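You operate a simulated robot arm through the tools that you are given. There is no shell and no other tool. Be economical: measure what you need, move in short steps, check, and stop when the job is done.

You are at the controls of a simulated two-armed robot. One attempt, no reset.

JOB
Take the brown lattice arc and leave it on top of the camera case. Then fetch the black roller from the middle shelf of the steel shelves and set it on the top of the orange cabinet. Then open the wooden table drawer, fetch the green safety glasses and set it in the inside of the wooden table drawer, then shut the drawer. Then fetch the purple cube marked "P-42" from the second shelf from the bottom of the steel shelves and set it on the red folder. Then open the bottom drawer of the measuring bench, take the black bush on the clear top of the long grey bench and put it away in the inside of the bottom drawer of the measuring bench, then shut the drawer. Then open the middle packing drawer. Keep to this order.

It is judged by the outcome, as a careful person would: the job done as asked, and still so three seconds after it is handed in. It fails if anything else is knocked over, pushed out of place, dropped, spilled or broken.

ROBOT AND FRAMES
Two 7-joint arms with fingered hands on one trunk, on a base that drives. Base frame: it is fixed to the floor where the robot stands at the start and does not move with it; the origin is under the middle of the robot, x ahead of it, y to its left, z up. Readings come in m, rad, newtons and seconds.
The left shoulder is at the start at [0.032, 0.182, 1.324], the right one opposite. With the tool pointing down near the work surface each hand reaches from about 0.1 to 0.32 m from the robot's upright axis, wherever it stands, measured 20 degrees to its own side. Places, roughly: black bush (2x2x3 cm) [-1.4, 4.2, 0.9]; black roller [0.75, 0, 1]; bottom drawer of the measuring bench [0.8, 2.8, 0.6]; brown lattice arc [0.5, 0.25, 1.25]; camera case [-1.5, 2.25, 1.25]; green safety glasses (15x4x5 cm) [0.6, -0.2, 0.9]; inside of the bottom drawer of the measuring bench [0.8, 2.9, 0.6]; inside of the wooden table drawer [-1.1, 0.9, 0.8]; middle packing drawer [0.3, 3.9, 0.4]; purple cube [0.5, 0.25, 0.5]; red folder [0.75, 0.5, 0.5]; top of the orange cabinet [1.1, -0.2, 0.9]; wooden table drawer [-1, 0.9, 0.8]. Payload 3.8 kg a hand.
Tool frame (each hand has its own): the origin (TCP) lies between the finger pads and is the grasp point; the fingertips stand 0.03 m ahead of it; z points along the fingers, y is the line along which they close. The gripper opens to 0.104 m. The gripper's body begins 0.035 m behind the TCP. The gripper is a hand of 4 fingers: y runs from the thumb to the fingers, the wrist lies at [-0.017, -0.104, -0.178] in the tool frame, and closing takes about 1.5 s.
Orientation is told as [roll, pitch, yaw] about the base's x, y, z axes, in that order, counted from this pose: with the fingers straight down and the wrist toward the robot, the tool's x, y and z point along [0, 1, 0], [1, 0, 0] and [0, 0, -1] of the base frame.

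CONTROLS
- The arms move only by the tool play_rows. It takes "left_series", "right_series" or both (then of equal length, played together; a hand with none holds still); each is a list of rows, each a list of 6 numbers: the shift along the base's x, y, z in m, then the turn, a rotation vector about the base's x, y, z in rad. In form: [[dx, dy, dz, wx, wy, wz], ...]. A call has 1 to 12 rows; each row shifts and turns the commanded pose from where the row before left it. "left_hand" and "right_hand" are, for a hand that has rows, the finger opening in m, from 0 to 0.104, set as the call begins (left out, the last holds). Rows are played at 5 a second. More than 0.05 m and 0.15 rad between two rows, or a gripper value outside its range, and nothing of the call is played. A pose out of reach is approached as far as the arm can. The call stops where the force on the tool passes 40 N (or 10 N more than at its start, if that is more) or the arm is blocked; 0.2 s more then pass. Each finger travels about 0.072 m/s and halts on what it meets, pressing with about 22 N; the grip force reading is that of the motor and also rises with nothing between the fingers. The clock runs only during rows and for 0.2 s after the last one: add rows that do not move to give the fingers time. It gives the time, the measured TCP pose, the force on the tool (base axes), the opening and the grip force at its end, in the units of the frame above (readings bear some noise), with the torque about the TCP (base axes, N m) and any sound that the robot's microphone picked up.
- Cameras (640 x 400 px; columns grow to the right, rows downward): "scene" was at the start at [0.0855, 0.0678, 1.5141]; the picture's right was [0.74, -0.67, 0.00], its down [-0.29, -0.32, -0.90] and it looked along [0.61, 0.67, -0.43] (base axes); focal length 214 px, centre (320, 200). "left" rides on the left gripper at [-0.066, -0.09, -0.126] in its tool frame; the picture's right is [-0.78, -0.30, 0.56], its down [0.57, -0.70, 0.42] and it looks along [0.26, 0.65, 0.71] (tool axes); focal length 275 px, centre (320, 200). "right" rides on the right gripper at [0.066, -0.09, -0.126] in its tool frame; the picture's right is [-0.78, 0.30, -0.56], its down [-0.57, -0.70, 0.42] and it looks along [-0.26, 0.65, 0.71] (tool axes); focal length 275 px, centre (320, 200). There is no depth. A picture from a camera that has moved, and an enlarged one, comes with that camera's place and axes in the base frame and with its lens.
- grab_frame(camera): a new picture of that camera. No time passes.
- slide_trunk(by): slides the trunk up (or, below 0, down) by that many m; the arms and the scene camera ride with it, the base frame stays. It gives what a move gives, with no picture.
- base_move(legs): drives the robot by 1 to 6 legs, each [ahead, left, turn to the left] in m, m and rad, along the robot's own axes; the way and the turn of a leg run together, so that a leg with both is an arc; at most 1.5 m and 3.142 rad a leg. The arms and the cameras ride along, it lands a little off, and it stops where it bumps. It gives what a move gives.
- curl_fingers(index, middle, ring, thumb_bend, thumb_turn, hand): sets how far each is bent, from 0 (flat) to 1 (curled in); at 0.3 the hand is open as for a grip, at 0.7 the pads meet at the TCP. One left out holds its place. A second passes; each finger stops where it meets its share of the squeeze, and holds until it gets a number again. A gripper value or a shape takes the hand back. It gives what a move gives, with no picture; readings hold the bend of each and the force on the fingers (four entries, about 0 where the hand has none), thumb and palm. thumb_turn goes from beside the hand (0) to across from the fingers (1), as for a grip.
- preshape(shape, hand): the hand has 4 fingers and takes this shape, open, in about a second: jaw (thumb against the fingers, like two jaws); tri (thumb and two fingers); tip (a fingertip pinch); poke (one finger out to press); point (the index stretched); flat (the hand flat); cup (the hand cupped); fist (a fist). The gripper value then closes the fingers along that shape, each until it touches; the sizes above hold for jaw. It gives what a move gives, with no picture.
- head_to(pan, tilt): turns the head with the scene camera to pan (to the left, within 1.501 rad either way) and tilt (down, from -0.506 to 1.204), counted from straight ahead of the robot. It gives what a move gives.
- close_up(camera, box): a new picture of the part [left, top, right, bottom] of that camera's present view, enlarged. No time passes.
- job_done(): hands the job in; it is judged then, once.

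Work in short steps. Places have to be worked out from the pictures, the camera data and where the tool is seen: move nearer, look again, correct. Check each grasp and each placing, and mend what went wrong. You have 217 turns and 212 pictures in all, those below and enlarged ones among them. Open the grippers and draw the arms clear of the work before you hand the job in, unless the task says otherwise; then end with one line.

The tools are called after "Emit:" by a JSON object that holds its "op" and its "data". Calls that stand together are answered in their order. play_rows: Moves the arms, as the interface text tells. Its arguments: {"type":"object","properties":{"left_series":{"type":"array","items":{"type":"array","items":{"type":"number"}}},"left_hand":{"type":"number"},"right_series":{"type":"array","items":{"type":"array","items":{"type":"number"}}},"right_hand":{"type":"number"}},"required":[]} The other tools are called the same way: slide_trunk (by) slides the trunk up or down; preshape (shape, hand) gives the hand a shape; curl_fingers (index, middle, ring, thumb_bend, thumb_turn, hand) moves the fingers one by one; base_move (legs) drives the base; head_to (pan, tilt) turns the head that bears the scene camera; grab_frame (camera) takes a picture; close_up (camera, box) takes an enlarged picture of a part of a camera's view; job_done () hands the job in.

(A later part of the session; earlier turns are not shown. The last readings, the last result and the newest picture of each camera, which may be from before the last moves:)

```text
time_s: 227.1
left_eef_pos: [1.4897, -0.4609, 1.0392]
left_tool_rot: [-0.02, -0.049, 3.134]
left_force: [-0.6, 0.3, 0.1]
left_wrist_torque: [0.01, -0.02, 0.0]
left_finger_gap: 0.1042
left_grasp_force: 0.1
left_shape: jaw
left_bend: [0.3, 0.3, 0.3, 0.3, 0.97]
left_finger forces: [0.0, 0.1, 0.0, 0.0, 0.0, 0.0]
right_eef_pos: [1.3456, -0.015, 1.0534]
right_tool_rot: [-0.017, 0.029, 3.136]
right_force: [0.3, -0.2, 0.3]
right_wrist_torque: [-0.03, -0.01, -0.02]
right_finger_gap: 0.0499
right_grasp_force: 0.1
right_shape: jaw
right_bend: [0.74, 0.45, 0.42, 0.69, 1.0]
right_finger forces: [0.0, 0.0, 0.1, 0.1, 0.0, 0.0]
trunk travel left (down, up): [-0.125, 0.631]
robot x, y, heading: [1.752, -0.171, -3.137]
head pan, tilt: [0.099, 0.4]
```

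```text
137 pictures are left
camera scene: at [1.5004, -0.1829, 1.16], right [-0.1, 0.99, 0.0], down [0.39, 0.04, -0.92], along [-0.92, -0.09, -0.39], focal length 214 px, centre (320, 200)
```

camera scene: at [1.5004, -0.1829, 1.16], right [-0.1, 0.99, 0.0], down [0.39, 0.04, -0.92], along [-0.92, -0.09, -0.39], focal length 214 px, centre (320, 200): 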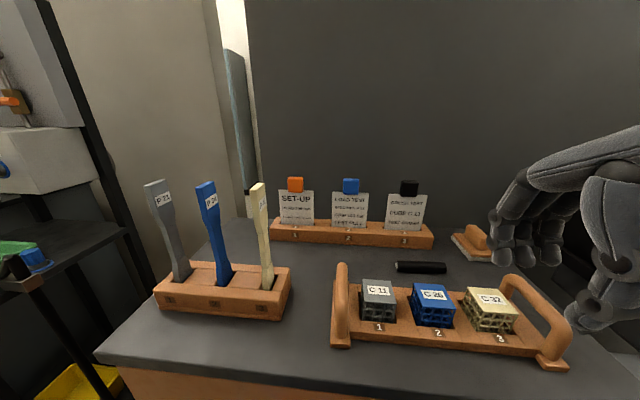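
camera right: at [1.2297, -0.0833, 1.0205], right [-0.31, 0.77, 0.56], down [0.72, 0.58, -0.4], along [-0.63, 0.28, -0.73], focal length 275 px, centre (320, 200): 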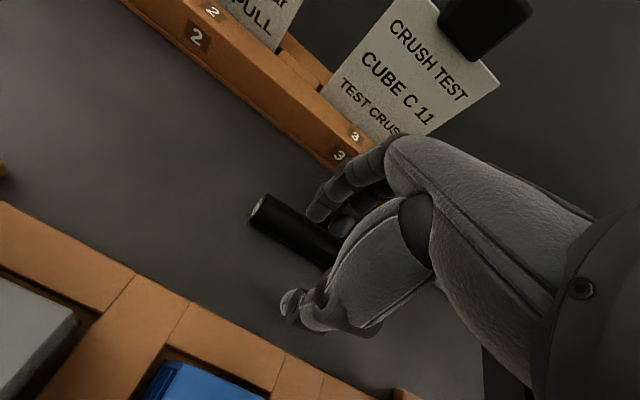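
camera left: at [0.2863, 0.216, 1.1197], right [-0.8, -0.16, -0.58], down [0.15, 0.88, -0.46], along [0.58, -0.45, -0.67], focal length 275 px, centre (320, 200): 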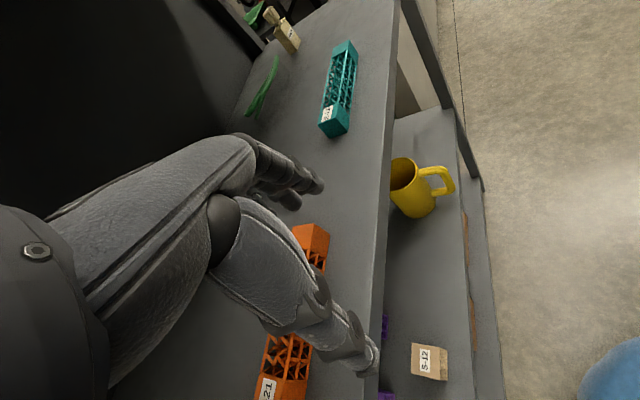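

Roller stands on the orange cabinet. Now drive to the wooden table on the other side to open its drawer.

Emit:
{"op": "base_move", "data": {"legs": [[-0.15, 0, 0], [0, 0, -1.573], [1.5, 0, 0], [0.52, 0, 0], [0, 0, 1.573], [1.5, 0, 0]]}}

Emit:
{"op": "slide_trunk", "data": {"by": 0.25}}

Emit:
{"op": "base_move", "data": {"legs": [[0.5, 0, 0], [0, 0.9, 0]]}}

Emit:
{"op": "grab_frame", "data": {"camera": "scene"}}

```text
time_s: 252.9
left_eef_pos: [0.1315, 1.56, 1.0381]
left_tool_rot: [-0.022, -0.049, -3.134]
left_force: [-0.6, 0.1, -0.2]
left_wrist_torque: [0.02, 0.01, 0.0]
left_finger_gap: 0.104
left_grasp_force: 0.0
left_shape: jaw
left_bend: [0.3, 0.3, 0.3, 0.3, 0.97]
left_finger forces: [0.0, 0.0, 0.0, 0.0, 0.1, 0.0]
right_eef_pos: [-0.021, 2.004, 1.0528]
right_tool_rot: [-0.016, 0.028, -3.129]
right_force: [0.0, -0.2, -0.1]
right_wrist_torque: [-0.03, 0.0, 0.01]
right_finger_gap: 0.0497
right_grasp_force: 0.0
right_shape: jaw
right_bend: [0.74, 0.45, 0.42, 0.69, 1.0]
right_finger forces: [0.1, 0.0, 0.0, 0.1, 0.0, 0.0]
trunk travel left (down, up): [-0.125, 0.631]
robot x, y, heading: [0.3853, 1.8512, -3.122]
head pan, tilt: [0.099, 0.4]
```

```text
time_s: 255.4
left_eef_pos: [0.1317, 1.5602, 1.2881]
left_tool_rot: [-0.022, -0.049, -3.134]
left_force: [0.7, -0.1, -0.1]
left_wrist_torque: [0.01, 0.01, 0.0]
left_finger_gap: 0.1039
left_grasp_force: 0.1
left_shape: jaw
left_bend: [0.3, 0.3, 0.3, 0.3, 0.97]
left_finger forces: [0.0, 0.0, 0.0, 0.0, 0.0, 0.0]
right_eef_pos: [-0.0212, 2.0045, 1.3021]
right_tool_rot: [-0.017, 0.028, -3.133]
right_force: [0.0, 0.2, 0.6]
right_wrist_torque: [0.01, 0.01, -0.05]
right_finger_gap: 0.0501
right_grasp_force: 0.0
right_shape: jaw
right_bend: [0.74, 0.45, 0.42, 0.69, 1.0]
right_finger forces: [0.0, 0.0, 0.0, 0.0, 0.0, 0.0]
trunk travel left (down, up): [-0.375, 0.381]
robot x, y, heading: [0.3919, 1.8496, -3.126]
head pan, tilt: [0.099, 0.4]
```

```text
time_s: 262.7
left_eef_pos: [-0.3364, 0.6565, 1.2881]
left_tool_rot: [-0.022, -0.049, -3.118]
left_force: [-0.1, 0.6, -0.2]
left_wrist_torque: [0.02, 0.04, -0.02]
left_finger_gap: 0.1039
left_grasp_force: 0.1
left_shape: jaw
left_bend: [0.3, 0.3, 0.3, 0.3, 0.97]
left_finger forces: [0.0, 0.0, 0.1, 0.0, 0.0, 0.0]
right_eef_pos: [-0.4955, 1.0984, 1.302]
right_tool_rot: [-0.017, 0.027, -3.112]
right_force: [-0.2, -0.4, -0.1]
right_wrist_torque: [-0.02, 0.01, 0.0]
right_finger_gap: 0.0499
right_grasp_force: 0.1
right_shape: jaw
right_bend: [0.74, 0.45, 0.42, 0.69, 1.0]
right_finger forces: [0.0, 0.0, 0.0, 0.0, 0.0, 0.0]
trunk travel left (down, up): [-0.375, 0.381]
robot x, y, heading: [-0.0833, 0.9571, -3.107]
head pan, tilt: [0.099, 0.4]
```

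```text
136 pictures are left
camera scene: at [-0.2234, 0.9384, 1.4172], right [-0.14, 0.99, 0.0], down [0.39, 0.05, -0.92], along [-0.91, -0.12, -0.39], focal length 214 px, centre (320, 200)
```

scene: 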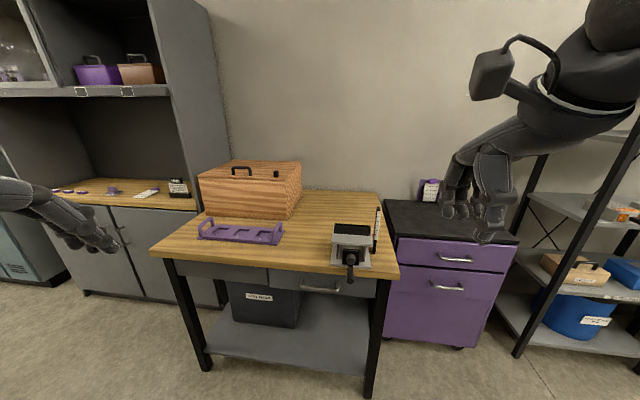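

Emit:
{"op": "close_up", "data": {"camera": "scene", "box": [230, 200, 410, 320]}}

```text
3.33 times, centred on (320, 260) of scene
camera zoom: at [-0.2234, 0.9384, 1.4172], right [-0.14, 0.99, 0.0], down [0.39, 0.05, -0.92], along [-0.91, -0.12, -0.39], focal length 715 px, centre (320, 0)
```

zoom: 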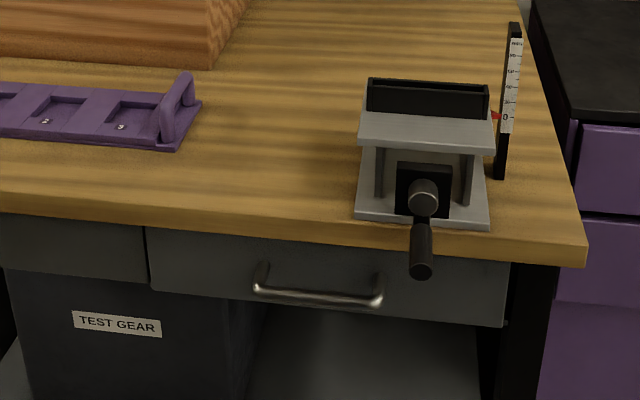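

Handle bar triangulated at (-0.846, 0.855, 0.78), ≈14 cm long along y. I'll grip it with the left hand pitched forward. First extend and pitch the left hand.

Emit:
{"op": "play_rows", "data": {"left_series": [[-0.04, 0, -0.02, 0, 0, 0], [-0.04, 0, -0.02, 0, 0, 0], [-0.04, 0, -0.02, 0, 0, 0], [-0.04, 0, -0.02, 0, 0, 0], [0, 0, -0.02, 0, 0.145, 0], [0, 0, -0.02, 0, 0.145, 0], [0, 0, -0.02, 0, 0.145, 0], [0, 0, -0.02, 0, 0.145, 0], [0, 0, -0.02, 0, 0.145, 0], [0, 0, -0.02, 0, 0.145, 0], [0, 0, -0.02, 0, 0.145, 0], [0, 0, -0.02, 0, 0.145, 0]]}}

Emit:
{"op": "slide_trunk", "data": {"by": -0.2}}

Emit:
{"op": "head_to", "data": {"pan": 0.2, "tilt": 0.5}}

Emit:
{"op": "grab_frame", "data": {"camera": "scene"}}

```text
time_s: 265.3
left_eef_pos: [-0.5548, 0.6407, 1.0558]
left_tool_rot: [-0.083, -1.211, -3.075]
left_force: [0.4, -0.2, -0.5]
left_wrist_torque: [0.05, 0.0, 0.0]
left_finger_gap: 0.1041
left_grasp_force: 0.2
left_shape: jaw
left_bend: [0.3, 0.3, 0.3, 0.3, 0.97]
left_finger forces: [0.0, 0.0, 0.0, 0.0, 0.0, 0.1]
left hand out of reach, approached as far as the arm can: row 6, 7, 8, 9
right_eef_pos: [-0.4988, 1.0997, 1.3012]
right_tool_rot: [-0.014, 0.032, -3.111]
right_force: [-1.0, 0.4, 0.0]
right_wrist_torque: [-0.03, -0.02, -0.03]
right_finger_gap: 0.0498
right_grasp_force: 0.0
right_shape: jaw
right_bend: [0.74, 0.45, 0.42, 0.69, 1.0]
right_finger forces: [0.1, 0.0, 0.0, 0.0, 0.0, 0.0]
trunk travel left (down, up): [-0.375, 0.381]
robot x, y, heading: [-0.0843, 0.9565, -3.107]
head pan, tilt: [0.099, 0.4]
```

```text
time_s: 267.4
left_eef_pos: [-0.5528, 0.6382, 0.8571]
left_tool_rot: [-0.085, -1.209, -3.072]
left_force: [0.1, -0.8, -0.1]
left_wrist_torque: [0.01, -0.03, -0.03]
left_finger_gap: 0.1041
left_grasp_force: 0.0
left_shape: jaw
left_bend: [0.3, 0.3, 0.3, 0.3, 0.97]
left_finger forces: [0.1, 0.1, 0.0, 0.1, 0.0, 0.0]
right_eef_pos: [-0.4955, 1.097, 1.1031]
right_tool_rot: [-0.017, 0.025, -3.112]
right_force: [0.1, 0.1, 0.0]
right_wrist_torque: [0.0, 0.02, -0.02]
right_finger_gap: 0.0499
right_grasp_force: 0.1
right_shape: jaw
right_bend: [0.74, 0.45, 0.42, 0.69, 1.0]
right_finger forces: [0.0, 0.0, 0.0, 0.1, 0.0, 0.0]
trunk travel left (down, up): [-0.175, 0.581]
robot x, y, heading: [-0.0849, 0.9551, -3.107]
head pan, tilt: [0.099, 0.4]
```

```text
time_s: 268.1
left_eef_pos: [-0.5522, 0.6386, 0.8556]
left_tool_rot: [-0.084, -1.207, -3.073]
left_force: [-1.0, 0.2, 0.2]
left_wrist_torque: [0.03, 0.0, -0.03]
left_finger_gap: 0.1041
left_grasp_force: 0.0
left_shape: jaw
left_bend: [0.3, 0.3, 0.3, 0.3, 0.97]
left_finger forces: [0.1, 0.0, 0.0, 0.0, 0.0, 0.0]
right_eef_pos: [-0.4967, 1.0982, 1.1026]
right_tool_rot: [-0.015, 0.027, -3.112]
right_force: [0.2, 0.4, 0.5]
right_wrist_torque: [-0.01, 0.0, 0.01]
right_finger_gap: 0.0495
right_grasp_force: 0.1
right_shape: jaw
right_bend: [0.74, 0.45, 0.42, 0.69, 1.0]
right_finger forces: [0.1, 0.1, 0.1, 0.0, 0.0, 0.0]
trunk travel left (down, up): [-0.175, 0.581]
robot x, y, heading: [-0.0817, 0.9527, -3.099]
head pan, tilt: [0.201, 0.499]
```

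```text
134 pictures are left
camera scene: at [-0.3043, 0.9271, 1.2033], right [-0.23, 0.97, 0.0], down [0.47, 0.11, -0.88], along [-0.85, -0.21, -0.48], focal length 214 px, centre (320, 200)
```

scene: 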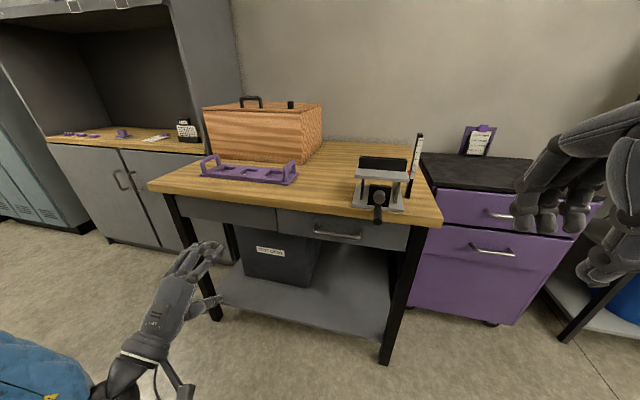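

Handle re-confirmed at (-0.846, 0.85, 0.78). Drive so the hand faces it, then lower to its height.

Emit:
{"op": "base_move", "data": {"legs": [[0, 0, -0.043], [0.17, -0.2, 0]]}}

Emit:
{"op": "play_rows", "data": {"left_series": [[0, 0, -0.03, 0.04, 0, -0.03], [0, 0, -0.03, 0.04, 0, -0.03], [0, 0, -0.008, 0, 0, 0]], "left_hand": 0.075}}

Emit:
{"op": "grab_frame", "data": {"camera": "scene"}}

Emit:
{"op": "grab_frame", "data": {"camera": "left"}}

```text
time_s: 270.4
left_eef_pos: [-0.7337, 0.8576, 0.8566]
left_tool_rot: [-0.084, -1.207, -3.115]
left_force: [0.3, 0.7, -0.2]
left_wrist_torque: [-0.02, 0.01, -0.02]
left_finger_gap: 0.104
left_grasp_force: 0.1
left_shape: jaw
left_bend: [0.3, 0.3, 0.3, 0.3, 0.97]
left_finger forces: [0.0, 0.0, 0.1, 0.0, 0.1, 0.0]
right_eef_pos: [-0.6576, 1.3152, 1.1025]
right_tool_rot: [-0.014, 0.028, 3.127]
right_force: [0.4, 1.3, 0.1]
right_wrist_torque: [0.01, -0.01, -0.01]
right_finger_gap: 0.0498
right_grasp_force: 0.0
right_shape: jaw
right_bend: [0.74, 0.45, 0.42, 0.69, 1.0]
right_finger forces: [0.1, 0.0, 0.0, 0.1, 0.0, 0.0]
trunk travel left (down, up): [-0.175, 0.581]
robot x, y, heading: [-0.2509, 1.1529, 3.127]
head pan, tilt: [0.201, 0.499]
```

```text
time_s: 271.2
left_eef_pos: [-0.7384, 0.8501, 0.8061]
left_tool_rot: [-0.305, -1.2, -2.968]
left_force: [-0.3, -0.5, 0.7]
left_wrist_torque: [0.01, 0.03, 0.0]
left_finger_gap: 0.0752
left_grasp_force: 0.2
left_shape: jaw
left_bend: [0.27, 0.36, 0.33, 0.54, 0.98]
left_finger forces: [0.0, 0.1, 0.0, 0.0, 0.1, 0.0]
left hand out of reach, approached as far as the arm can: row 2, 3
right_eef_pos: [-0.6575, 1.3149, 1.1016]
right_tool_rot: [-0.016, 0.028, 3.128]
right_force: [-0.3, 0.5, -0.6]
right_wrist_torque: [-0.01, -0.03, 0.01]
right_finger_gap: 0.0496
right_grasp_force: 0.0
right_shape: jaw
right_bend: [0.74, 0.45, 0.42, 0.69, 1.0]
right_finger forces: [0.0, 0.1, 0.0, 0.0, 0.0, 0.0]
trunk travel left (down, up): [-0.175, 0.581]
robot x, y, heading: [-0.2505, 1.1503, 3.134]
head pan, tilt: [0.201, 0.499]
```

```text
133 pictures are left
camera scene: at [-0.473, 1.136, 1.2032], right [-0.19, 0.98, 0.0], down [0.47, 0.09, -0.88], along [-0.86, -0.17, -0.48], focal length 214 px, centre (320, 200)
```

scene: 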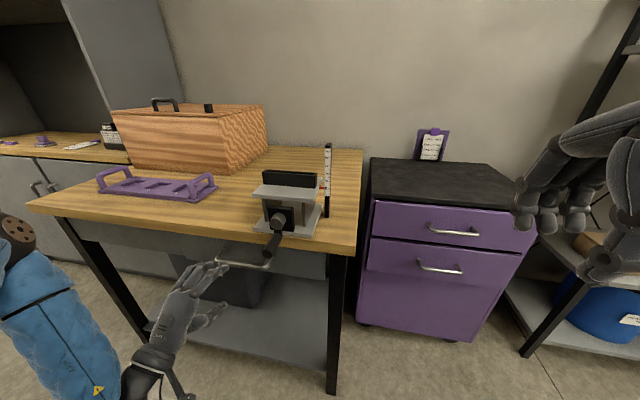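

```text
132 pictures are left
camera left: at [-0.5835, 0.9028, 0.7721], right [-0.32, 0.86, -0.38], down [-0.21, -0.46, -0.86], along [-0.92, -0.2, 0.33], focal length 275 px, centre (320, 200)
```

left: 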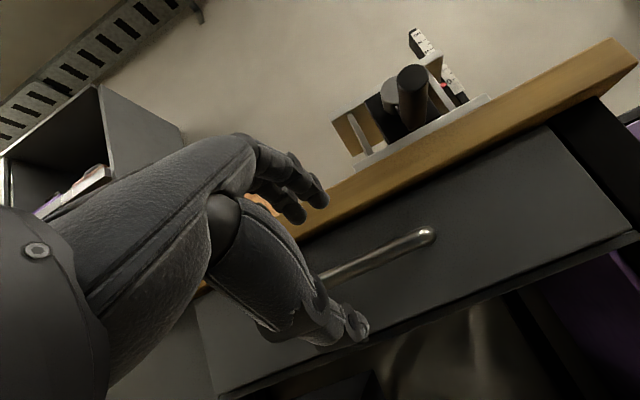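

The handle is right in front of the fingers, the hand a bit rolled. Correct the roll/yaw and lower the trunk 2 cm.

Emit:
{"op": "slide_trunk", "data": {"by": -0.02}}

Emit:
{"op": "play_rows", "data": {"left_series": [[0, 0, 0, -0.054, 0, 0.055], [-0.02, 0, 0, -0.054, 0, 0.055]]}}

Emit:
{"op": "grab_frame", "data": {"camera": "left"}}

```text
time_s: 271.8
left_eef_pos: [-0.7387, 0.8478, 0.7869]
left_tool_rot: [-0.307, -1.201, -2.967]
left_force: [0.5, 0.0, -0.6]
left_wrist_torque: [0.01, -0.03, -0.01]
left_finger_gap: 0.0754
left_grasp_force: 0.1
left_shape: jaw
left_bend: [0.27, 0.36, 0.33, 0.54, 0.98]
left_finger forces: [0.1, 0.0, 0.0, 0.1, 0.0, 0.0]
right_eef_pos: [-0.6561, 1.3147, 1.0827]
right_tool_rot: [-0.017, 0.024, 3.128]
right_force: [0.5, -0.5, -0.8]
right_wrist_torque: [-0.02, 0.0, 0.05]
right_finger_gap: 0.0498
right_grasp_force: 0.2
right_shape: jaw
right_bend: [0.74, 0.45, 0.42, 0.69, 1.0]
right_finger forces: [0.0, 0.1, 0.0, 0.0, 0.1, 0.0]
trunk travel left (down, up): [-0.155, 0.601]
robot x, y, heading: [-0.2518, 1.1535, 3.132]
head pan, tilt: [0.201, 0.499]
```

```text
time_s: 272.4
left_eef_pos: [-0.7592, 0.8479, 0.7866]
left_tool_rot: [-0.002, -1.209, -3.141]
left_force: [-0.7, 0.4, -0.2]
left_wrist_torque: [-0.01, 0.01, 0.0]
left_finger_gap: 0.0749
left_grasp_force: 0.0
left_shape: jaw
left_bend: [0.27, 0.36, 0.33, 0.54, 0.98]
left_finger forces: [0.0, 0.0, 0.0, 0.0, 0.0, 0.0]
right_eef_pos: [-0.657, 1.3156, 1.0816]
right_tool_rot: [-0.017, 0.028, 3.129]
right_force: [-0.4, -0.5, -0.4]
right_wrist_torque: [-0.01, 0.03, 0.02]
right_finger_gap: 0.0499
right_grasp_force: 0.1
right_shape: jaw
right_bend: [0.74, 0.45, 0.42, 0.69, 1.0]
right_finger forces: [0.1, 0.1, 0.1, 0.1, 0.0, 0.0]
trunk travel left (down, up): [-0.155, 0.601]
robot x, y, heading: [-0.2551, 1.1538, 3.133]
head pan, tilt: [0.201, 0.499]
```

```text
131 pictures are left
camera left: at [-0.6115, 0.9144, 0.746], right [-0.42, 0.78, -0.47], down [-0.15, -0.57, -0.81], along [-0.9, -0.26, 0.35], focal length 275 px, centre (320, 200)
```

left: 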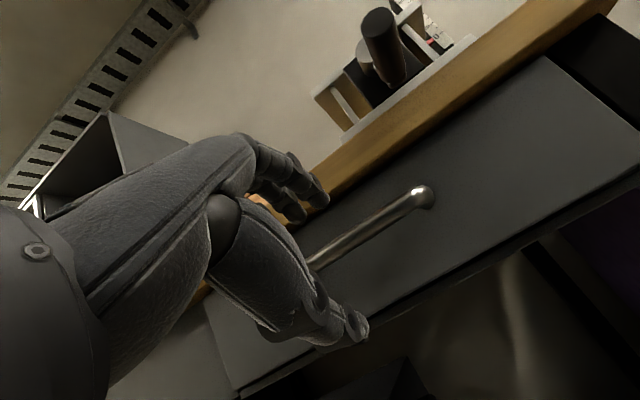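

Aligned: the bar (z≈0.789) lies between thumb and fingers. Advance to straddle it.

Emit:
{"op": "play_rows", "data": {"left_series": [[-0.02, 0, 0.005, 0, 0, 0], [-0.02, 0, 0.003, 0, 0, 0], [-0.015, 0, 0, 0, 0, 0], [-0.01, 0, 0, 0, 0, 0]], "left_hand": 0.062}}

Emit:
{"op": "grab_frame", "data": {"camera": "left"}}

```text
time_s: 273.4
left_eef_pos: [-0.8251, 0.848, 0.7951]
left_tool_rot: [-0.008, -1.209, -3.138]
left_force: [-0.1, -0.1, 0.0]
left_wrist_torque: [-0.01, 0.01, -0.02]
left_finger_gap: 0.0627
left_grasp_force: 0.1
left_shape: jaw
left_bend: [0.73, 0.41, 0.37, 0.63, 0.99]
left_finger forces: [0.0, 0.1, 0.1, 0.0, 0.0, 0.1]
right_eef_pos: [-0.6573, 1.3134, 1.0827]
right_tool_rot: [-0.015, 0.028, 3.128]
right_force: [-0.1, 0.2, -0.4]
right_wrist_torque: [-0.05, -0.02, 0.02]
right_finger_gap: 0.0499
right_grasp_force: 0.1
right_shape: jaw
right_bend: [0.74, 0.45, 0.42, 0.69, 1.0]
right_finger forces: [0.1, 0.1, 0.0, 0.0, 0.0, 0.1]
trunk travel left (down, up): [-0.155, 0.601]
robot x, y, heading: [-0.2468, 1.1511, 3.134]
head pan, tilt: [0.201, 0.499]
```

```text
130 pictures are left
camera left: at [-0.676, 0.9139, 0.7554], right [-0.42, 0.78, -0.47], down [-0.15, -0.57, -0.81], along [-0.9, -0.26, 0.35], focal length 275 px, centre (320, 200)
```

left: 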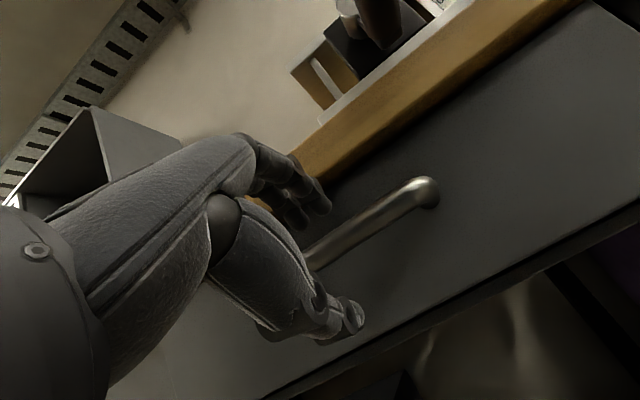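

Bar sits between the fingers. Close on it.

Emit:
{"op": "play_rows", "data": {"left_series": [[-0.005, 0, 0, 0, 0, 0], [0, 0, 0, 0, 0, 0], [0, 0, 0, 0, 0, 0], [0, 0, 0, 0, 0, 0], [0, 0, 0, 0, 0, 0], [0, 0, 0, 0, 0, 0]], "left_hand": 0.0}}

Emit:
{"op": "grab_frame", "data": {"camera": "left"}}

```text
time_s: 274.8
left_eef_pos: [-0.8298, 0.8485, 0.7941]
left_tool_rot: [-0.006, -1.207, -3.139]
left_force: [-3.5, 0.0, -5.2]
left_wrist_torque: [-0.04, 0.0, -0.06]
left_finger_gap: 0.0044
left_grasp_force: 21.9
left_shape: jaw
left_bend: [0.7, 0.7, 0.7, 0.75, 1.0]
left_finger forces: [9.8, 2.9, 1.8, 0.0, 18.4, 0.0]
right_eef_pos: [-0.6581, 1.3156, 1.0821]
right_tool_rot: [-0.018, 0.028, 3.127]
right_force: [0.4, -0.7, -0.1]
right_wrist_torque: [0.0, 0.01, 0.03]
right_finger_gap: 0.0498
right_grasp_force: 0.1
right_shape: jaw
right_bend: [0.74, 0.45, 0.42, 0.69, 1.0]
right_finger forces: [0.1, 0.0, 0.0, 0.0, 0.0, 0.1]
trunk travel left (down, up): [-0.155, 0.601]
robot x, y, heading: [-0.2506, 1.1511, 3.132]
head pan, tilt: [0.201, 0.499]
```

```text
129 pictures are left
camera left: at [-0.6815, 0.9145, 0.754], right [-0.41, 0.78, -0.47], down [-0.15, -0.57, -0.81], along [-0.9, -0.26, 0.35], focal length 275 px, centre (320, 200)
```

left: 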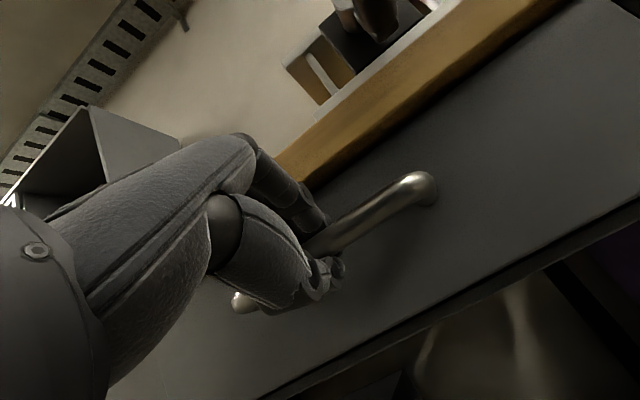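

Fingers closed round the bar. Test pull 4 cm with the arm.

Emit:
{"op": "play_rows", "data": {"left_series": [[0.015, 0, 0, 0, 0, 0], [0.015, 0, 0, 0, 0, 0], [0.015, 0, 0, 0, 0, 0]]}}

Emit:
{"op": "grab_frame", "data": {"camera": "left"}}

```text
time_s: 275.6
left_eef_pos: [-0.7853, 0.8486, 0.7938]
left_tool_rot: [-0.004, -1.209, -3.139]
left_force: [0.3, 0.7, -9.8]
left_wrist_torque: [-0.01, -0.09, -0.04]
left_finger_gap: 0.0047
left_grasp_force: 22.8
left_shape: jaw
left_bend: [0.7, 0.7, 0.7, 0.75, 1.0]
left_finger forces: [8.3, 2.3, 1.7, 0.0, 19.4, 0.1]
right_eef_pos: [-0.6582, 1.3143, 1.0822]
right_tool_rot: [-0.016, 0.029, 3.13]
right_force: [0.4, -0.5, 0.7]
right_wrist_torque: [0.02, 0.0, -0.02]
right_finger_gap: 0.0497
right_grasp_force: 0.1
right_shape: jaw
right_bend: [0.74, 0.45, 0.42, 0.69, 1.0]
right_finger forces: [0.0, 0.0, 0.0, 0.0, 0.0, 0.1]
trunk travel left (down, up): [-0.155, 0.601]
robot x, y, heading: [-0.2506, 1.1524, 3.136]
head pan, tilt: [0.201, 0.499]
```

```text
128 pictures are left
camera left: at [-0.6362, 0.9144, 0.7543], right [-0.41, 0.78, -0.47], down [-0.15, -0.57, -0.81], along [-0.9, -0.26, 0.35], focal length 275 px, centre (320, 200)
```

left: 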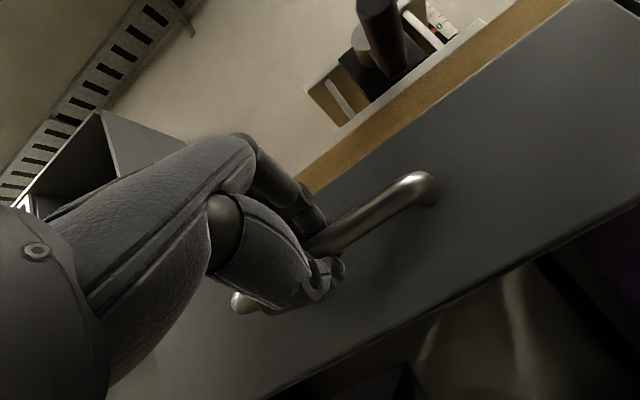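

The drawer follows. Pull further by driving back 0.2 m.

Emit:
{"op": "base_move", "data": {"legs": [[-0.2, 0, 0]]}}

Emit:
{"op": "grab_frame", "data": {"camera": "scene"}}

```text
time_s: 277.2
left_eef_pos: [-0.5863, 0.8484, 0.7965]
left_tool_rot: [-0.006, -1.21, -3.142]
left_force: [0.9, 0.0, -11.1]
left_wrist_torque: [0.01, -0.1, -0.05]
left_finger_gap: 0.0049
left_grasp_force: 22.4
left_shape: jaw
left_bend: [0.7, 0.7, 0.7, 0.76, 1.0]
left_finger forces: [7.8, 2.1, 1.5, 0.1, 19.4, 0.0]
right_eef_pos: [-0.4574, 1.3136, 1.0808]
right_tool_rot: [-0.018, 0.029, 3.125]
right_force: [-0.3, -0.1, 0.0]
right_wrist_torque: [-0.02, 0.03, -0.03]
right_finger_gap: 0.0499
right_grasp_force: 0.0
right_shape: jaw
right_bend: [0.74, 0.45, 0.42, 0.69, 1.0]
right_finger forces: [0.2, 0.0, 0.0, 0.1, 0.0, 0.0]
trunk travel left (down, up): [-0.155, 0.601]
robot x, y, heading: [-0.0535, 1.1516, 3.132]
head pan, tilt: [0.201, 0.499]
```

```text
127 pictures are left
camera scene: at [-0.2848, 1.1341, 1.1822], right [-0.19, 0.98, 0.0], down [0.47, 0.09, -0.88], along [-0.86, -0.17, -0.48], focal length 214 px, centre (320, 200)
```

scene: 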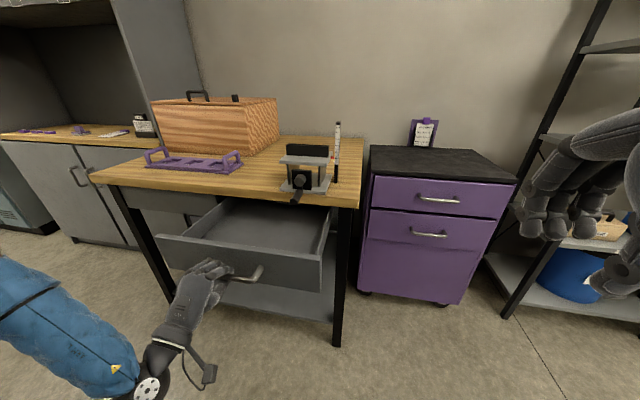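

The drawer is open about 24 cm. Release the handle and withdraw.

Emit:
{"op": "play_rows", "data": {"left_series": [[0, 0, 0, 0, 0, 0], [0, 0, 0, 0, 0, 0], [0, 0, 0, 0, 0, 0], [0, 0, 0, 0, 0, 0]], "left_hand": 0.07}}

Emit:
{"op": "base_move", "data": {"legs": [[-0.15, 0, 0]]}}

Emit:
{"op": "grab_frame", "data": {"camera": "scene"}}

```text
time_s: 278.2
left_eef_pos: [-0.5858, 0.8488, 0.7968]
left_tool_rot: [-0.005, -1.209, 3.142]
left_force: [0.4, 0.0, 0.8]
left_wrist_torque: [-0.02, 0.0, -0.03]
left_finger_gap: 0.0694
left_grasp_force: 0.0
left_shape: jaw
left_bend: [0.28, 0.38, 0.35, 0.59, 0.99]
left_finger forces: [1.0, 0.0, 0.0, 0.1, 0.1, 0.0]
right_eef_pos: [-0.4571, 1.3134, 1.0827]
right_tool_rot: [-0.017, 0.027, 3.126]
right_force: [-0.2, 0.3, 0.3]
right_wrist_torque: [-0.01, 0.02, -0.02]
right_finger_gap: 0.0499
right_grasp_force: 0.1
right_shape: jaw
right_bend: [0.74, 0.45, 0.42, 0.69, 1.0]
right_finger forces: [0.0, 0.0, 0.0, 0.0, 0.1, 0.0]
trunk travel left (down, up): [-0.155, 0.601]
robot x, y, heading: [-0.0481, 1.1508, 3.132]
head pan, tilt: [0.201, 0.499]
```

```text
time_s: 279.6
left_eef_pos: [-0.4346, 0.8455, 0.7954]
left_tool_rot: [-0.004, -1.211, -3.14]
left_force: [-0.4, -0.5, -0.6]
left_wrist_torque: [0.02, 0.02, 0.01]
left_finger_gap: 0.0701
left_grasp_force: 0.1
left_shape: jaw
left_bend: [0.28, 0.38, 0.35, 0.59, 0.99]
left_finger forces: [0.0, 0.0, 0.0, 0.0, 0.0, 0.0]
right_eef_pos: [-0.3062, 1.3109, 1.0833]
right_tool_rot: [-0.016, 0.026, 3.129]
right_force: [0.3, -0.1, 0.3]
right_wrist_torque: [0.02, 0.06, 0.02]
right_finger_gap: 0.0498
right_grasp_force: 0.0
right_shape: jaw
right_bend: [0.74, 0.45, 0.42, 0.69, 1.0]
right_finger forces: [0.0, 0.0, 0.1, 0.0, 0.0, 0.0]
trunk travel left (down, up): [-0.155, 0.601]
robot x, y, heading: [0.101, 1.146, 3.131]
head pan, tilt: [0.201, 0.499]
```

```text
126 pictures are left
camera scene: at [-0.1326, 1.133, 1.1826], right [-0.19, 0.98, 0.0], down [0.47, 0.09, -0.88], along [-0.86, -0.17, -0.48], focal length 214 px, centre (320, 200)
```

scene: 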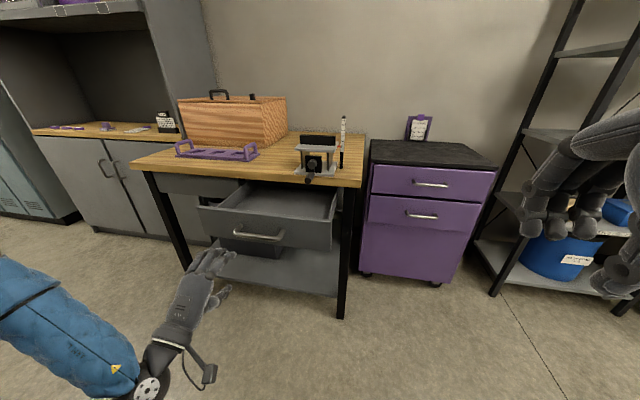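

Drawer is open. Now fold the left arm back up before going for the glasses.

Emit:
{"op": "play_rows", "data": {"left_series": [[0, 0, 0.03, 0, -0.145, 0], [0, 0, 0.03, 0, -0.145, 0], [0.015, -0.01, 0.03, 0, -0.145, 0], [0.02, -0.01, 0.03, 0, -0.145, 0], [0.02, 0, 0.03, 0, -0.145, 0], [0.03, 0, 0.03, 0, -0.145, 0], [0.03, 0, 0.03, 0, -0.145, 0], [0.03, 0, 0.03, 0, -0.145, 0], [0.04, 0, 0, 0, 0, 0], [0.04, 0, 0, 0, 0, 0], [0.03, 0, 0, 0, 0, 0]]}}

Emit:
{"op": "base_move", "data": {"legs": [[0.3, 0, 0], [0, 0, 1.575], [1.2, 0, 0], [0, 0, 1.57]]}}

Emit:
{"op": "head_to", "data": {"pan": -0.2, "tilt": 0.35}}

Emit:
{"op": "grab_frame", "data": {"camera": "scene"}}

```text
time_s: 282.0
left_eef_pos: [-0.2209, 0.805, 1.0329]
left_tool_rot: [-0.004, -0.047, 3.143]
left_force: [0.7, -0.4, -1.2]
left_wrist_torque: [0.01, -0.02, 0.01]
left_finger_gap: 0.0701
left_grasp_force: 0.1
left_shape: jaw
left_bend: [0.28, 0.38, 0.35, 0.59, 0.99]
left_finger forces: [0.0, 0.0, 0.2, 0.0, 0.0, 0.1]
left hand out of reach, approached as far as the arm can: row 3, 4, 11
right_eef_pos: [-0.3068, 1.3117, 1.0824]
right_tool_rot: [-0.016, 0.027, 3.127]
right_force: [-0.6, 0.4, 0.1]
right_wrist_torque: [-0.04, 0.0, 0.02]
right_finger_gap: 0.0496
right_grasp_force: 0.1
right_shape: jaw
right_bend: [0.74, 0.45, 0.42, 0.69, 1.0]
right_finger forces: [0.0, 0.1, 0.0, 0.0, 0.0, 0.1]
trunk travel left (down, up): [-0.155, 0.601]
robot x, y, heading: [0.0999, 1.1498, 3.137]
head pan, tilt: [0.201, 0.499]
```

```text
time_s: 297.4
left_eef_pos: [0.1185, 0.3146, 1.032]
left_tool_rot: [-0.005, -0.047, 0.041]
left_force: [-0.2, 0.5, 0.2]
left_wrist_torque: [0.04, 0.0, 0.0]
left_finger_gap: 0.07
left_grasp_force: 0.0
left_shape: jaw
left_bend: [0.28, 0.38, 0.35, 0.59, 0.99]
left_finger forces: [0.0, 0.0, 0.1, 0.0, 0.0, 0.0]
right_eef_pos: [0.2261, -0.1879, 1.0816]
right_tool_rot: [-0.016, 0.029, 0.026]
right_force: [-0.2, -0.9, 0.0]
right_wrist_torque: [-0.01, -0.01, 0.05]
right_finger_gap: 0.0498
right_grasp_force: 0.0
right_shape: jaw
right_bend: [0.74, 0.45, 0.42, 0.69, 1.0]
right_finger forces: [0.1, 0.0, 0.0, 0.1, 0.2, 0.1]
trunk travel left (down, up): [-0.155, 0.601]
robot x, y, heading: [-0.1897, -0.0447, 0.037]
head pan, tilt: [0.201, 0.499]
```

```text
time_s: 298.3
left_eef_pos: [0.1194, 0.3149, 1.0326]
left_tool_rot: [-0.003, -0.049, 0.041]
left_force: [0.4, 1.0, 0.3]
left_wrist_torque: [0.03, 0.04, 0.03]
left_finger_gap: 0.07
left_grasp_force: 0.1
left_shape: jaw
left_bend: [0.28, 0.38, 0.35, 0.59, 0.99]
left_finger forces: [0.0, 0.0, 0.1, 0.0, 0.0, 0.0]
right_eef_pos: [0.2243, -0.1879, 1.0824]
right_tool_rot: [-0.017, 0.029, 0.027]
right_force: [0.4, 0.0, -0.6]
right_wrist_torque: [-0.02, -0.01, -0.01]
right_finger_gap: 0.0497
right_grasp_force: 0.0
right_shape: jaw
right_bend: [0.74, 0.45, 0.42, 0.69, 1.0]
right_finger forces: [0.0, 0.0, 0.0, 0.0, 0.1, 0.0]
trunk travel left (down, up): [-0.155, 0.601]
robot x, y, heading: [-0.1869, -0.0452, 0.03]
head pan, tilt: [-0.201, 0.351]
```

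```text
125 pictures are left
camera scene: at [0.0456, -0.055, 1.196], right [-0.17, -0.99, 0.0], down [-0.34, 0.06, -0.94], along [0.93, -0.16, -0.34], focal length 214 px, centre (320, 200)
```

scene: 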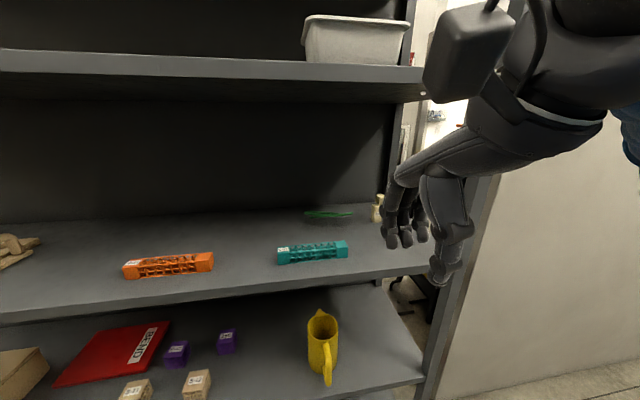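

Emit:
{"op": "close_up", "data": {"camera": "scene", "box": [290, 180, 400, 250]}}

```text
5.71 times, centred on (345, 215) of scene
camera zoom: at [0.0456, -0.055, 1.196], right [-0.17, -0.99, 0.0], down [-0.34, 0.06, -0.94], along [0.93, -0.16, -0.34], focal length 1226 px, centre (177, 114)
```

zoom: 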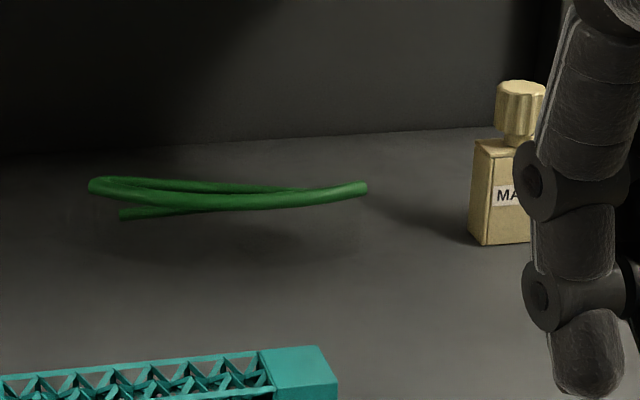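

Glasses: rim ends at (0.616,-0.109) and (0.595,-0.244), top ≈0.95, shelf ≈0.90. I'll use the left hand with slight forward pitch. Retract the right hand, prepare left, and shift base to y≈-0.3.

Emit:
{"op": "play_rows", "data": {"left_series": [[0, -0.02, 0, 0, -0.1, 0], [0, -0.02, 0, 0, -0.1, -0.05], [0, -0.02, 0, 0, 0, -0.05], [0, -0.02, 0, 0, 0, 0], [0, 0, 0, 0, 0, 0]], "right_series": [[-0.03, 0, 0, 0, 0, 0], [-0.03, 0, 0, 0, 0, 0], [-0.03, 0, 0, 0, 0, 0], [-0.03, 0, 0, 0, 0, 0], [0, 0, 0, 0, 0, 0]], "left_hand": 0.09}}

Emit:
{"op": "base_move", "data": {"legs": [[0.08, -0.27, -0.03]]}}

Emit:
{"op": "head_to", "data": {"pan": 0.1, "tilt": 0.35}}

Emit:
{"op": "grab_frame", "data": {"camera": "scene"}}

```text
time_s: 299.1
left_eef_pos: [0.1329, 0.2811, 1.0748]
left_tool_rot: [-0.01, -0.246, -0.044]
left_force: [-0.2, -0.2, -0.8]
left_wrist_torque: [-0.05, 0.0, -0.01]
left_finger_gap: 0.0896
left_grasp_force: 0.0
left_shape: jaw
left_bend: [0.28, 0.33, 0.3, 0.37, 0.98]
left_finger forces: [0.0, 0.1, 0.0, 0.0, 0.0, 0.0]
left hand out of reach, approached as far as the arm can: row 1, 2, 3
right_eef_pos: [0.149, -0.1927, 1.0825]
right_tool_rot: [-0.016, 0.036, -0.001]
right_force: [4.6, -0.7, -3.4]
right_wrist_torque: [-0.17, 0.21, -0.21]
right_finger_gap: 0.0498
right_grasp_force: 0.0
right_shape: jaw
right_bend: [0.74, 0.45, 0.42, 0.69, 1.0]
right_finger forces: [0.0, 0.0, 0.0, 0.1, 0.1, 0.0]
trunk travel left (down, up): [-0.155, 0.601]
robot x, y, heading: [-0.1856, -0.0437, 0.03]
head pan, tilt: [-0.201, 0.351]
stopped in row 3 (right hand): the force on the tool passed its limit at 78 N (the readings are from after the stop); the commanded pose is now the measured one
```

```text
time_s: 301.1
left_eef_pos: [0.2284, 0.0004, 1.0753]
left_tool_rot: [-0.011, -0.246, -0.074]
left_force: [0.0, 0.0, 0.0]
left_wrist_torque: [0.03, 0.04, 0.06]
left_finger_gap: 0.09
left_grasp_force: 0.1
left_shape: jaw
left_bend: [0.28, 0.33, 0.3, 0.37, 0.98]
left_finger forces: [0.0, 0.1, 0.0, 0.0, 0.0, 0.0]
right_eef_pos: [0.2303, -0.4735, 1.0824]
right_tool_rot: [-0.013, 0.037, -0.031]
right_force: [11.1, -6.3, -4.1]
right_wrist_torque: [0.67, 1.18, -0.24]
right_finger_gap: 0.0499
right_grasp_force: 0.1
right_shape: jaw
right_bend: [0.74, 0.45, 0.42, 0.69, 1.0]
right_finger forces: [0.1, 0.0, 0.1, 0.0, 0.0, 0.0]
trunk travel left (down, up): [-0.155, 0.601]
robot x, y, heading: [-0.1014, -0.3129, 0.002]
head pan, tilt: [-0.201, 0.351]
```

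```text
time_s: 301.9
left_eef_pos: [0.2279, 0.0005, 1.0753]
left_tool_rot: [-0.01, -0.247, -0.073]
left_force: [0.3, 0.9, -0.6]
left_wrist_torque: [0.03, 0.0, 0.02]
left_finger_gap: 0.0898
left_grasp_force: 0.0
left_shape: jaw
left_bend: [0.28, 0.33, 0.3, 0.37, 0.98]
left_finger forces: [0.0, 0.0, 0.0, 0.0, 0.0, 0.0]
right_eef_pos: [0.2336, -0.473, 1.0804]
right_tool_rot: [-0.008, 0.046, -0.056]
right_force: [79.2, 19.0, -5.3]
right_wrist_torque: [-3.15, 10.99, -8.03]
right_finger_gap: 0.0494
right_grasp_force: 0.1
right_shape: jaw
right_bend: [0.74, 0.45, 0.42, 0.69, 1.0]
right_finger forces: [0.0, 0.1, 0.0, 0.0, 0.1, 0.0]
trunk travel left (down, up): [-0.155, 0.601]
robot x, y, heading: [-0.1032, -0.3143, 0.006]
head pan, tilt: [0.099, 0.351]
```

```text
123 pictures are left
camera scene: at [0.1335, -0.3226, 1.1992], right [-0.08, -1.0, 0.0], down [-0.31, 0.03, -0.95], along [0.95, -0.08, -0.31], focal length 214 px, centre (320, 200)
```

scene: 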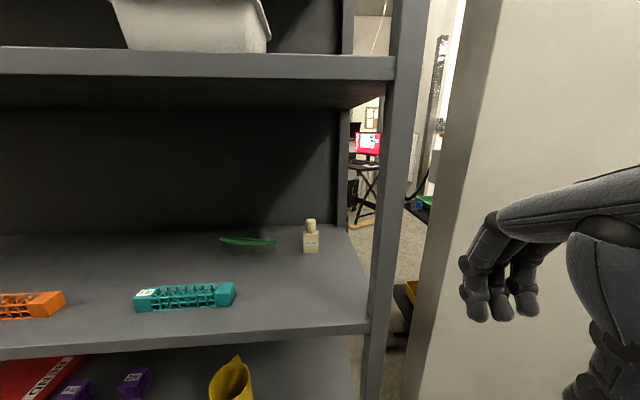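

Right wrist presses the head; move the right hand outward. Then bring the left hand in front of the glasses' bay.

Emit:
{"op": "play_rows", "data": {"left_series": [[0.0, -0.02, -0.02, 0, 0, -0.03], [0, -0.03, -0.02, 0, 0, -0.03], [0, -0.03, -0.02, 0, 0, -0.03], [0.0, -0.02, -0.01, 0, 0, 0]], "right_series": [[0.02, -0.03, 0, 0, 0, 0], [0.01, -0.04, 0, 0, 0, 0], [0, -0.04, -0.02, 0, 0, 0], [0, -0.03, -0.02, 0, 0, 0]]}}

Emit:
{"op": "grab_frame", "data": {"camera": "scene"}}

Emit:
{"op": "grab_frame", "data": {"camera": "left"}}

```text
time_s: 302.9
left_eef_pos: [0.2593, -0.0806, 1.0813]
left_tool_rot: [-0.011, -0.242, -0.164]
left_force: [0.1, -0.7, 0.8]
left_wrist_torque: [0.0, 0.03, 0.01]
left_finger_gap: 0.0899
left_grasp_force: 0.0
left_shape: jaw
left_bend: [0.28, 0.33, 0.3, 0.37, 0.98]
left_finger forces: [0.1, 0.1, 0.0, 0.1, 0.0, 0.0]
left hand out of reach, approached as far as the arm can: row 1, 2, 3, 4
right_eef_pos: [0.2597, -0.6149, 1.041]
right_tool_rot: [-0.012, 0.035, -0.028]
right_force: [-0.3, 0.0, -0.1]
right_wrist_torque: [0.02, 0.03, -0.03]
right_finger_gap: 0.0497
right_grasp_force: 0.1
right_shape: jaw
right_bend: [0.74, 0.45, 0.42, 0.69, 1.0]
right_finger forces: [0.0, 0.0, 0.0, 0.0, 0.1, 0.0]
trunk travel left (down, up): [-0.155, 0.601]
robot x, y, heading: [-0.0975, -0.3138, -0.001]
head pan, tilt: [0.099, 0.351]
```

```text
122 pictures are left
camera scene: at [0.1327, -0.3063, 1.1961], right [0.1, -0.99, 0.0], down [-0.34, -0.03, -0.94], along [0.93, 0.1, -0.34], focal length 214 px, centre (320, 200)
```

scene: 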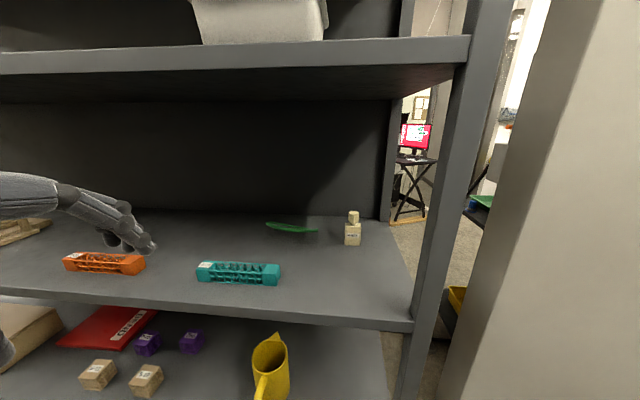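

```text
121 pictures are left
camera left: at [0.1304, -0.1233, 1.1804], right [-0.28, -0.75, -0.6], down [-0.47, 0.66, -0.59], along [0.83, 0.12, -0.54], focal length 275 px, centre (320, 200)
```

left: 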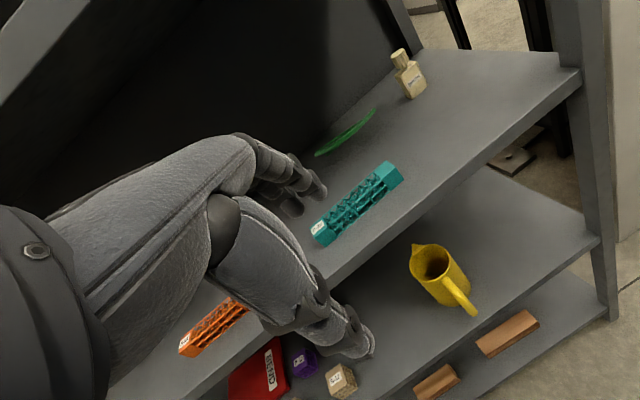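

Extend a bit to get room to lower the left hand to z≈0.99 before entering.

Emit:
{"op": "play_rows", "data": {"left_series": [[0.03, -0.02, -0.03, 0, 0, 0], [0.03, -0.02, -0.03, 0, 0, 0], [0.02, -0.02, -0.03, 0, 0, 0], [0, -0.01, -0.0, 0, 0, 0]]}}

Emit:
{"op": "base_move", "data": {"legs": [[0.1, 0, 0]]}}

Emit:
{"op": "grab_frame", "data": {"camera": "scene"}}

Emit:
{"op": "grab_frame", "data": {"camera": "left"}}

```text
time_s: 303.9
left_eef_pos: [0.3527, -0.1526, 1.0085]
left_tool_rot: [-0.011, -0.244, -0.164]
left_force: [0.3, 0.3, -0.3]
left_wrist_torque: [0.0, 0.04, 0.01]
left_finger_gap: 0.09
left_grasp_force: 0.0
left_shape: jaw
left_bend: [0.28, 0.33, 0.3, 0.37, 0.98]
left_finger forces: [0.0, 0.0, 0.0, 0.0, 0.0, 0.1]
left hand out of reach, approached as far as the arm can: row 1, 2, 3
right_eef_pos: [0.259, -0.6139, 1.0406]
right_tool_rot: [-0.011, 0.035, -0.03]
right_force: [0.5, 0.2, -0.1]
right_wrist_torque: [0.0, 0.0, -0.02]
right_finger_gap: 0.0498
right_grasp_force: 0.1
right_shape: jaw
right_bend: [0.74, 0.45, 0.42, 0.69, 1.0]
right_finger forces: [0.0, 0.0, 0.0, 0.1, 0.1, 0.0]
trunk travel left (down, up): [-0.155, 0.601]
robot x, y, heading: [-0.1003, -0.3169, 0.001]
head pan, tilt: [0.099, 0.351]
```

```text
time_s: 305.0
left_eef_pos: [0.4532, -0.1499, 1.0072]
left_tool_rot: [-0.012, -0.242, -0.163]
left_force: [0.5, -1.1, -0.3]
left_wrist_torque: [0.0, 0.03, 0.01]
left_finger_gap: 0.0898
left_grasp_force: 0.1
left_shape: jaw
left_bend: [0.28, 0.33, 0.3, 0.37, 0.98]
left_finger forces: [0.0, 0.0, 0.0, 0.0, 0.1, 0.0]
right_eef_pos: [0.3609, -0.6127, 1.042]
right_tool_rot: [-0.013, 0.035, -0.029]
right_force: [-0.2, -0.6, 0.1]
right_wrist_torque: [0.01, 0.02, -0.02]
right_finger_gap: 0.0498
right_grasp_force: 0.1
right_shape: jaw
right_bend: [0.74, 0.45, 0.42, 0.69, 1.0]
right_finger forces: [0.0, 0.1, 0.0, 0.0, 0.1, 0.1]
trunk travel left (down, up): [-0.155, 0.601]
robot x, y, heading: [-0.0037, -0.3121, 0.007]
head pan, tilt: [0.099, 0.351]
```

```text
120 pictures are left
camera scene: at [0.2342, -0.3047, 1.1956], right [0.1, -0.99, 0.0], down [-0.34, -0.04, -0.94], along [0.93, 0.1, -0.34], focal length 214 px, centre (320, 200)
```

scene: 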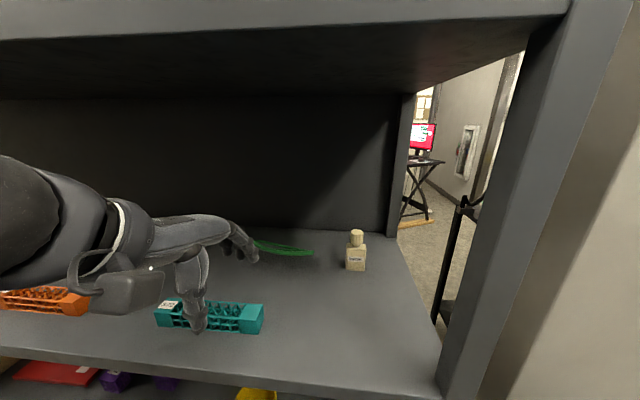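

```text
119 pictures are left
camera left: at [0.3252, -0.1944, 1.1075], right [-0.28, -0.75, -0.6], down [-0.48, 0.65, -0.59], along [0.83, 0.12, -0.54], focal length 275 px, centre (320, 200)
```

left: 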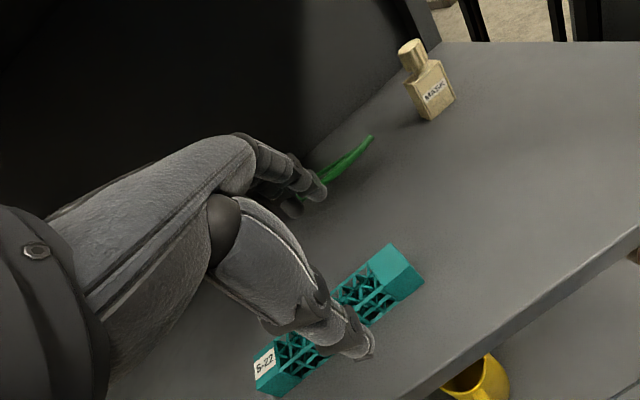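

Glasses' right end re-measured (0.599,-0.245). Continue forward above them.

Emit:
{"op": "play_rows", "data": {"left_series": [[0.04, -0.007, 0, 0, 0, 0], [0.04, -0.007, 0, 0, 0, 0], [0.04, -0.007, 0, 0, 0, 0], [0.032, -0.006, 0, 0, 0, 0]]}}

Emit:
{"op": "grab_frame", "data": {"camera": "scene"}}

Emit:
{"op": "grab_frame", "data": {"camera": "left"}}

```text
time_s: 306.0
left_eef_pos: [0.6043, -0.1775, 1.0073]
left_tool_rot: [-0.01, -0.247, -0.161]
left_force: [0.0, 0.6, -0.2]
left_wrist_torque: [-0.01, 0.0, 0.0]
left_finger_gap: 0.0899
left_grasp_force: 0.0
left_shape: jaw
left_bend: [0.28, 0.33, 0.3, 0.37, 0.98]
left_finger forces: [0.0, 0.0, 0.0, 0.0, 0.0, 0.1]
right_eef_pos: [0.3611, -0.6123, 1.0415]
right_tool_rot: [-0.014, 0.036, -0.028]
right_force: [0.7, 0.3, 0.9]
right_wrist_torque: [0.0, 0.02, 0.01]
right_finger_gap: 0.0497
right_grasp_force: 0.2
right_shape: jaw
right_bend: [0.74, 0.45, 0.42, 0.69, 1.0]
right_finger forces: [0.1, 0.0, 0.0, 0.0, 0.0, 0.0]
trunk travel left (down, up): [-0.155, 0.601]
robot x, y, heading: [0.0012, -0.3165, 0.007]
head pan, tilt: [0.099, 0.351]
```

```text
118 pictures are left
camera scene: at [0.2334, -0.3045, 1.1958], right [0.1, -0.99, 0.0], down [-0.34, -0.04, -0.94], along [0.93, 0.1, -0.34], focal length 214 px, centre (320, 200)
```

scene: 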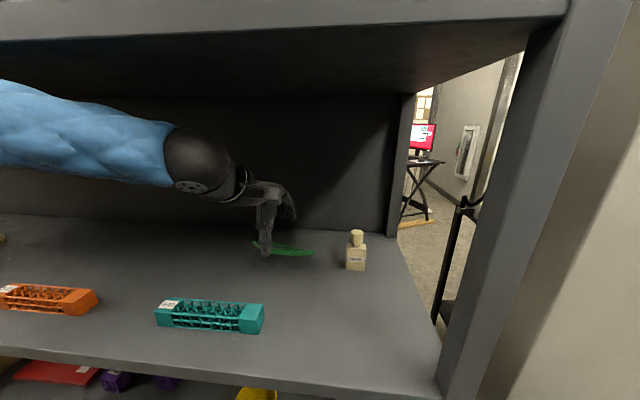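

```text
117 pictures are left
camera left: at [0.4777, -0.2218, 1.1085], right [-0.28, -0.75, -0.6], down [-0.48, 0.65, -0.59], along [0.83, 0.12, -0.54], focal length 275 px, centre (320, 200)
```

left: 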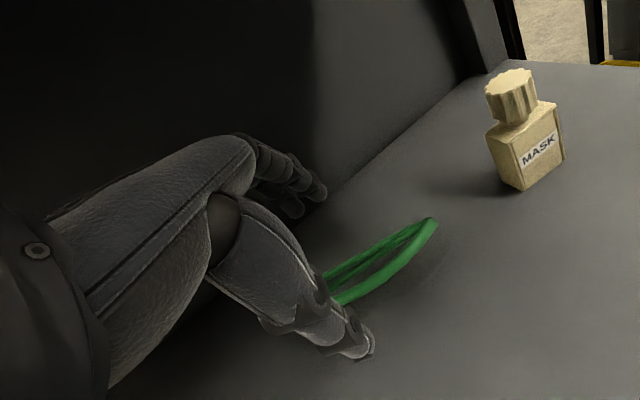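

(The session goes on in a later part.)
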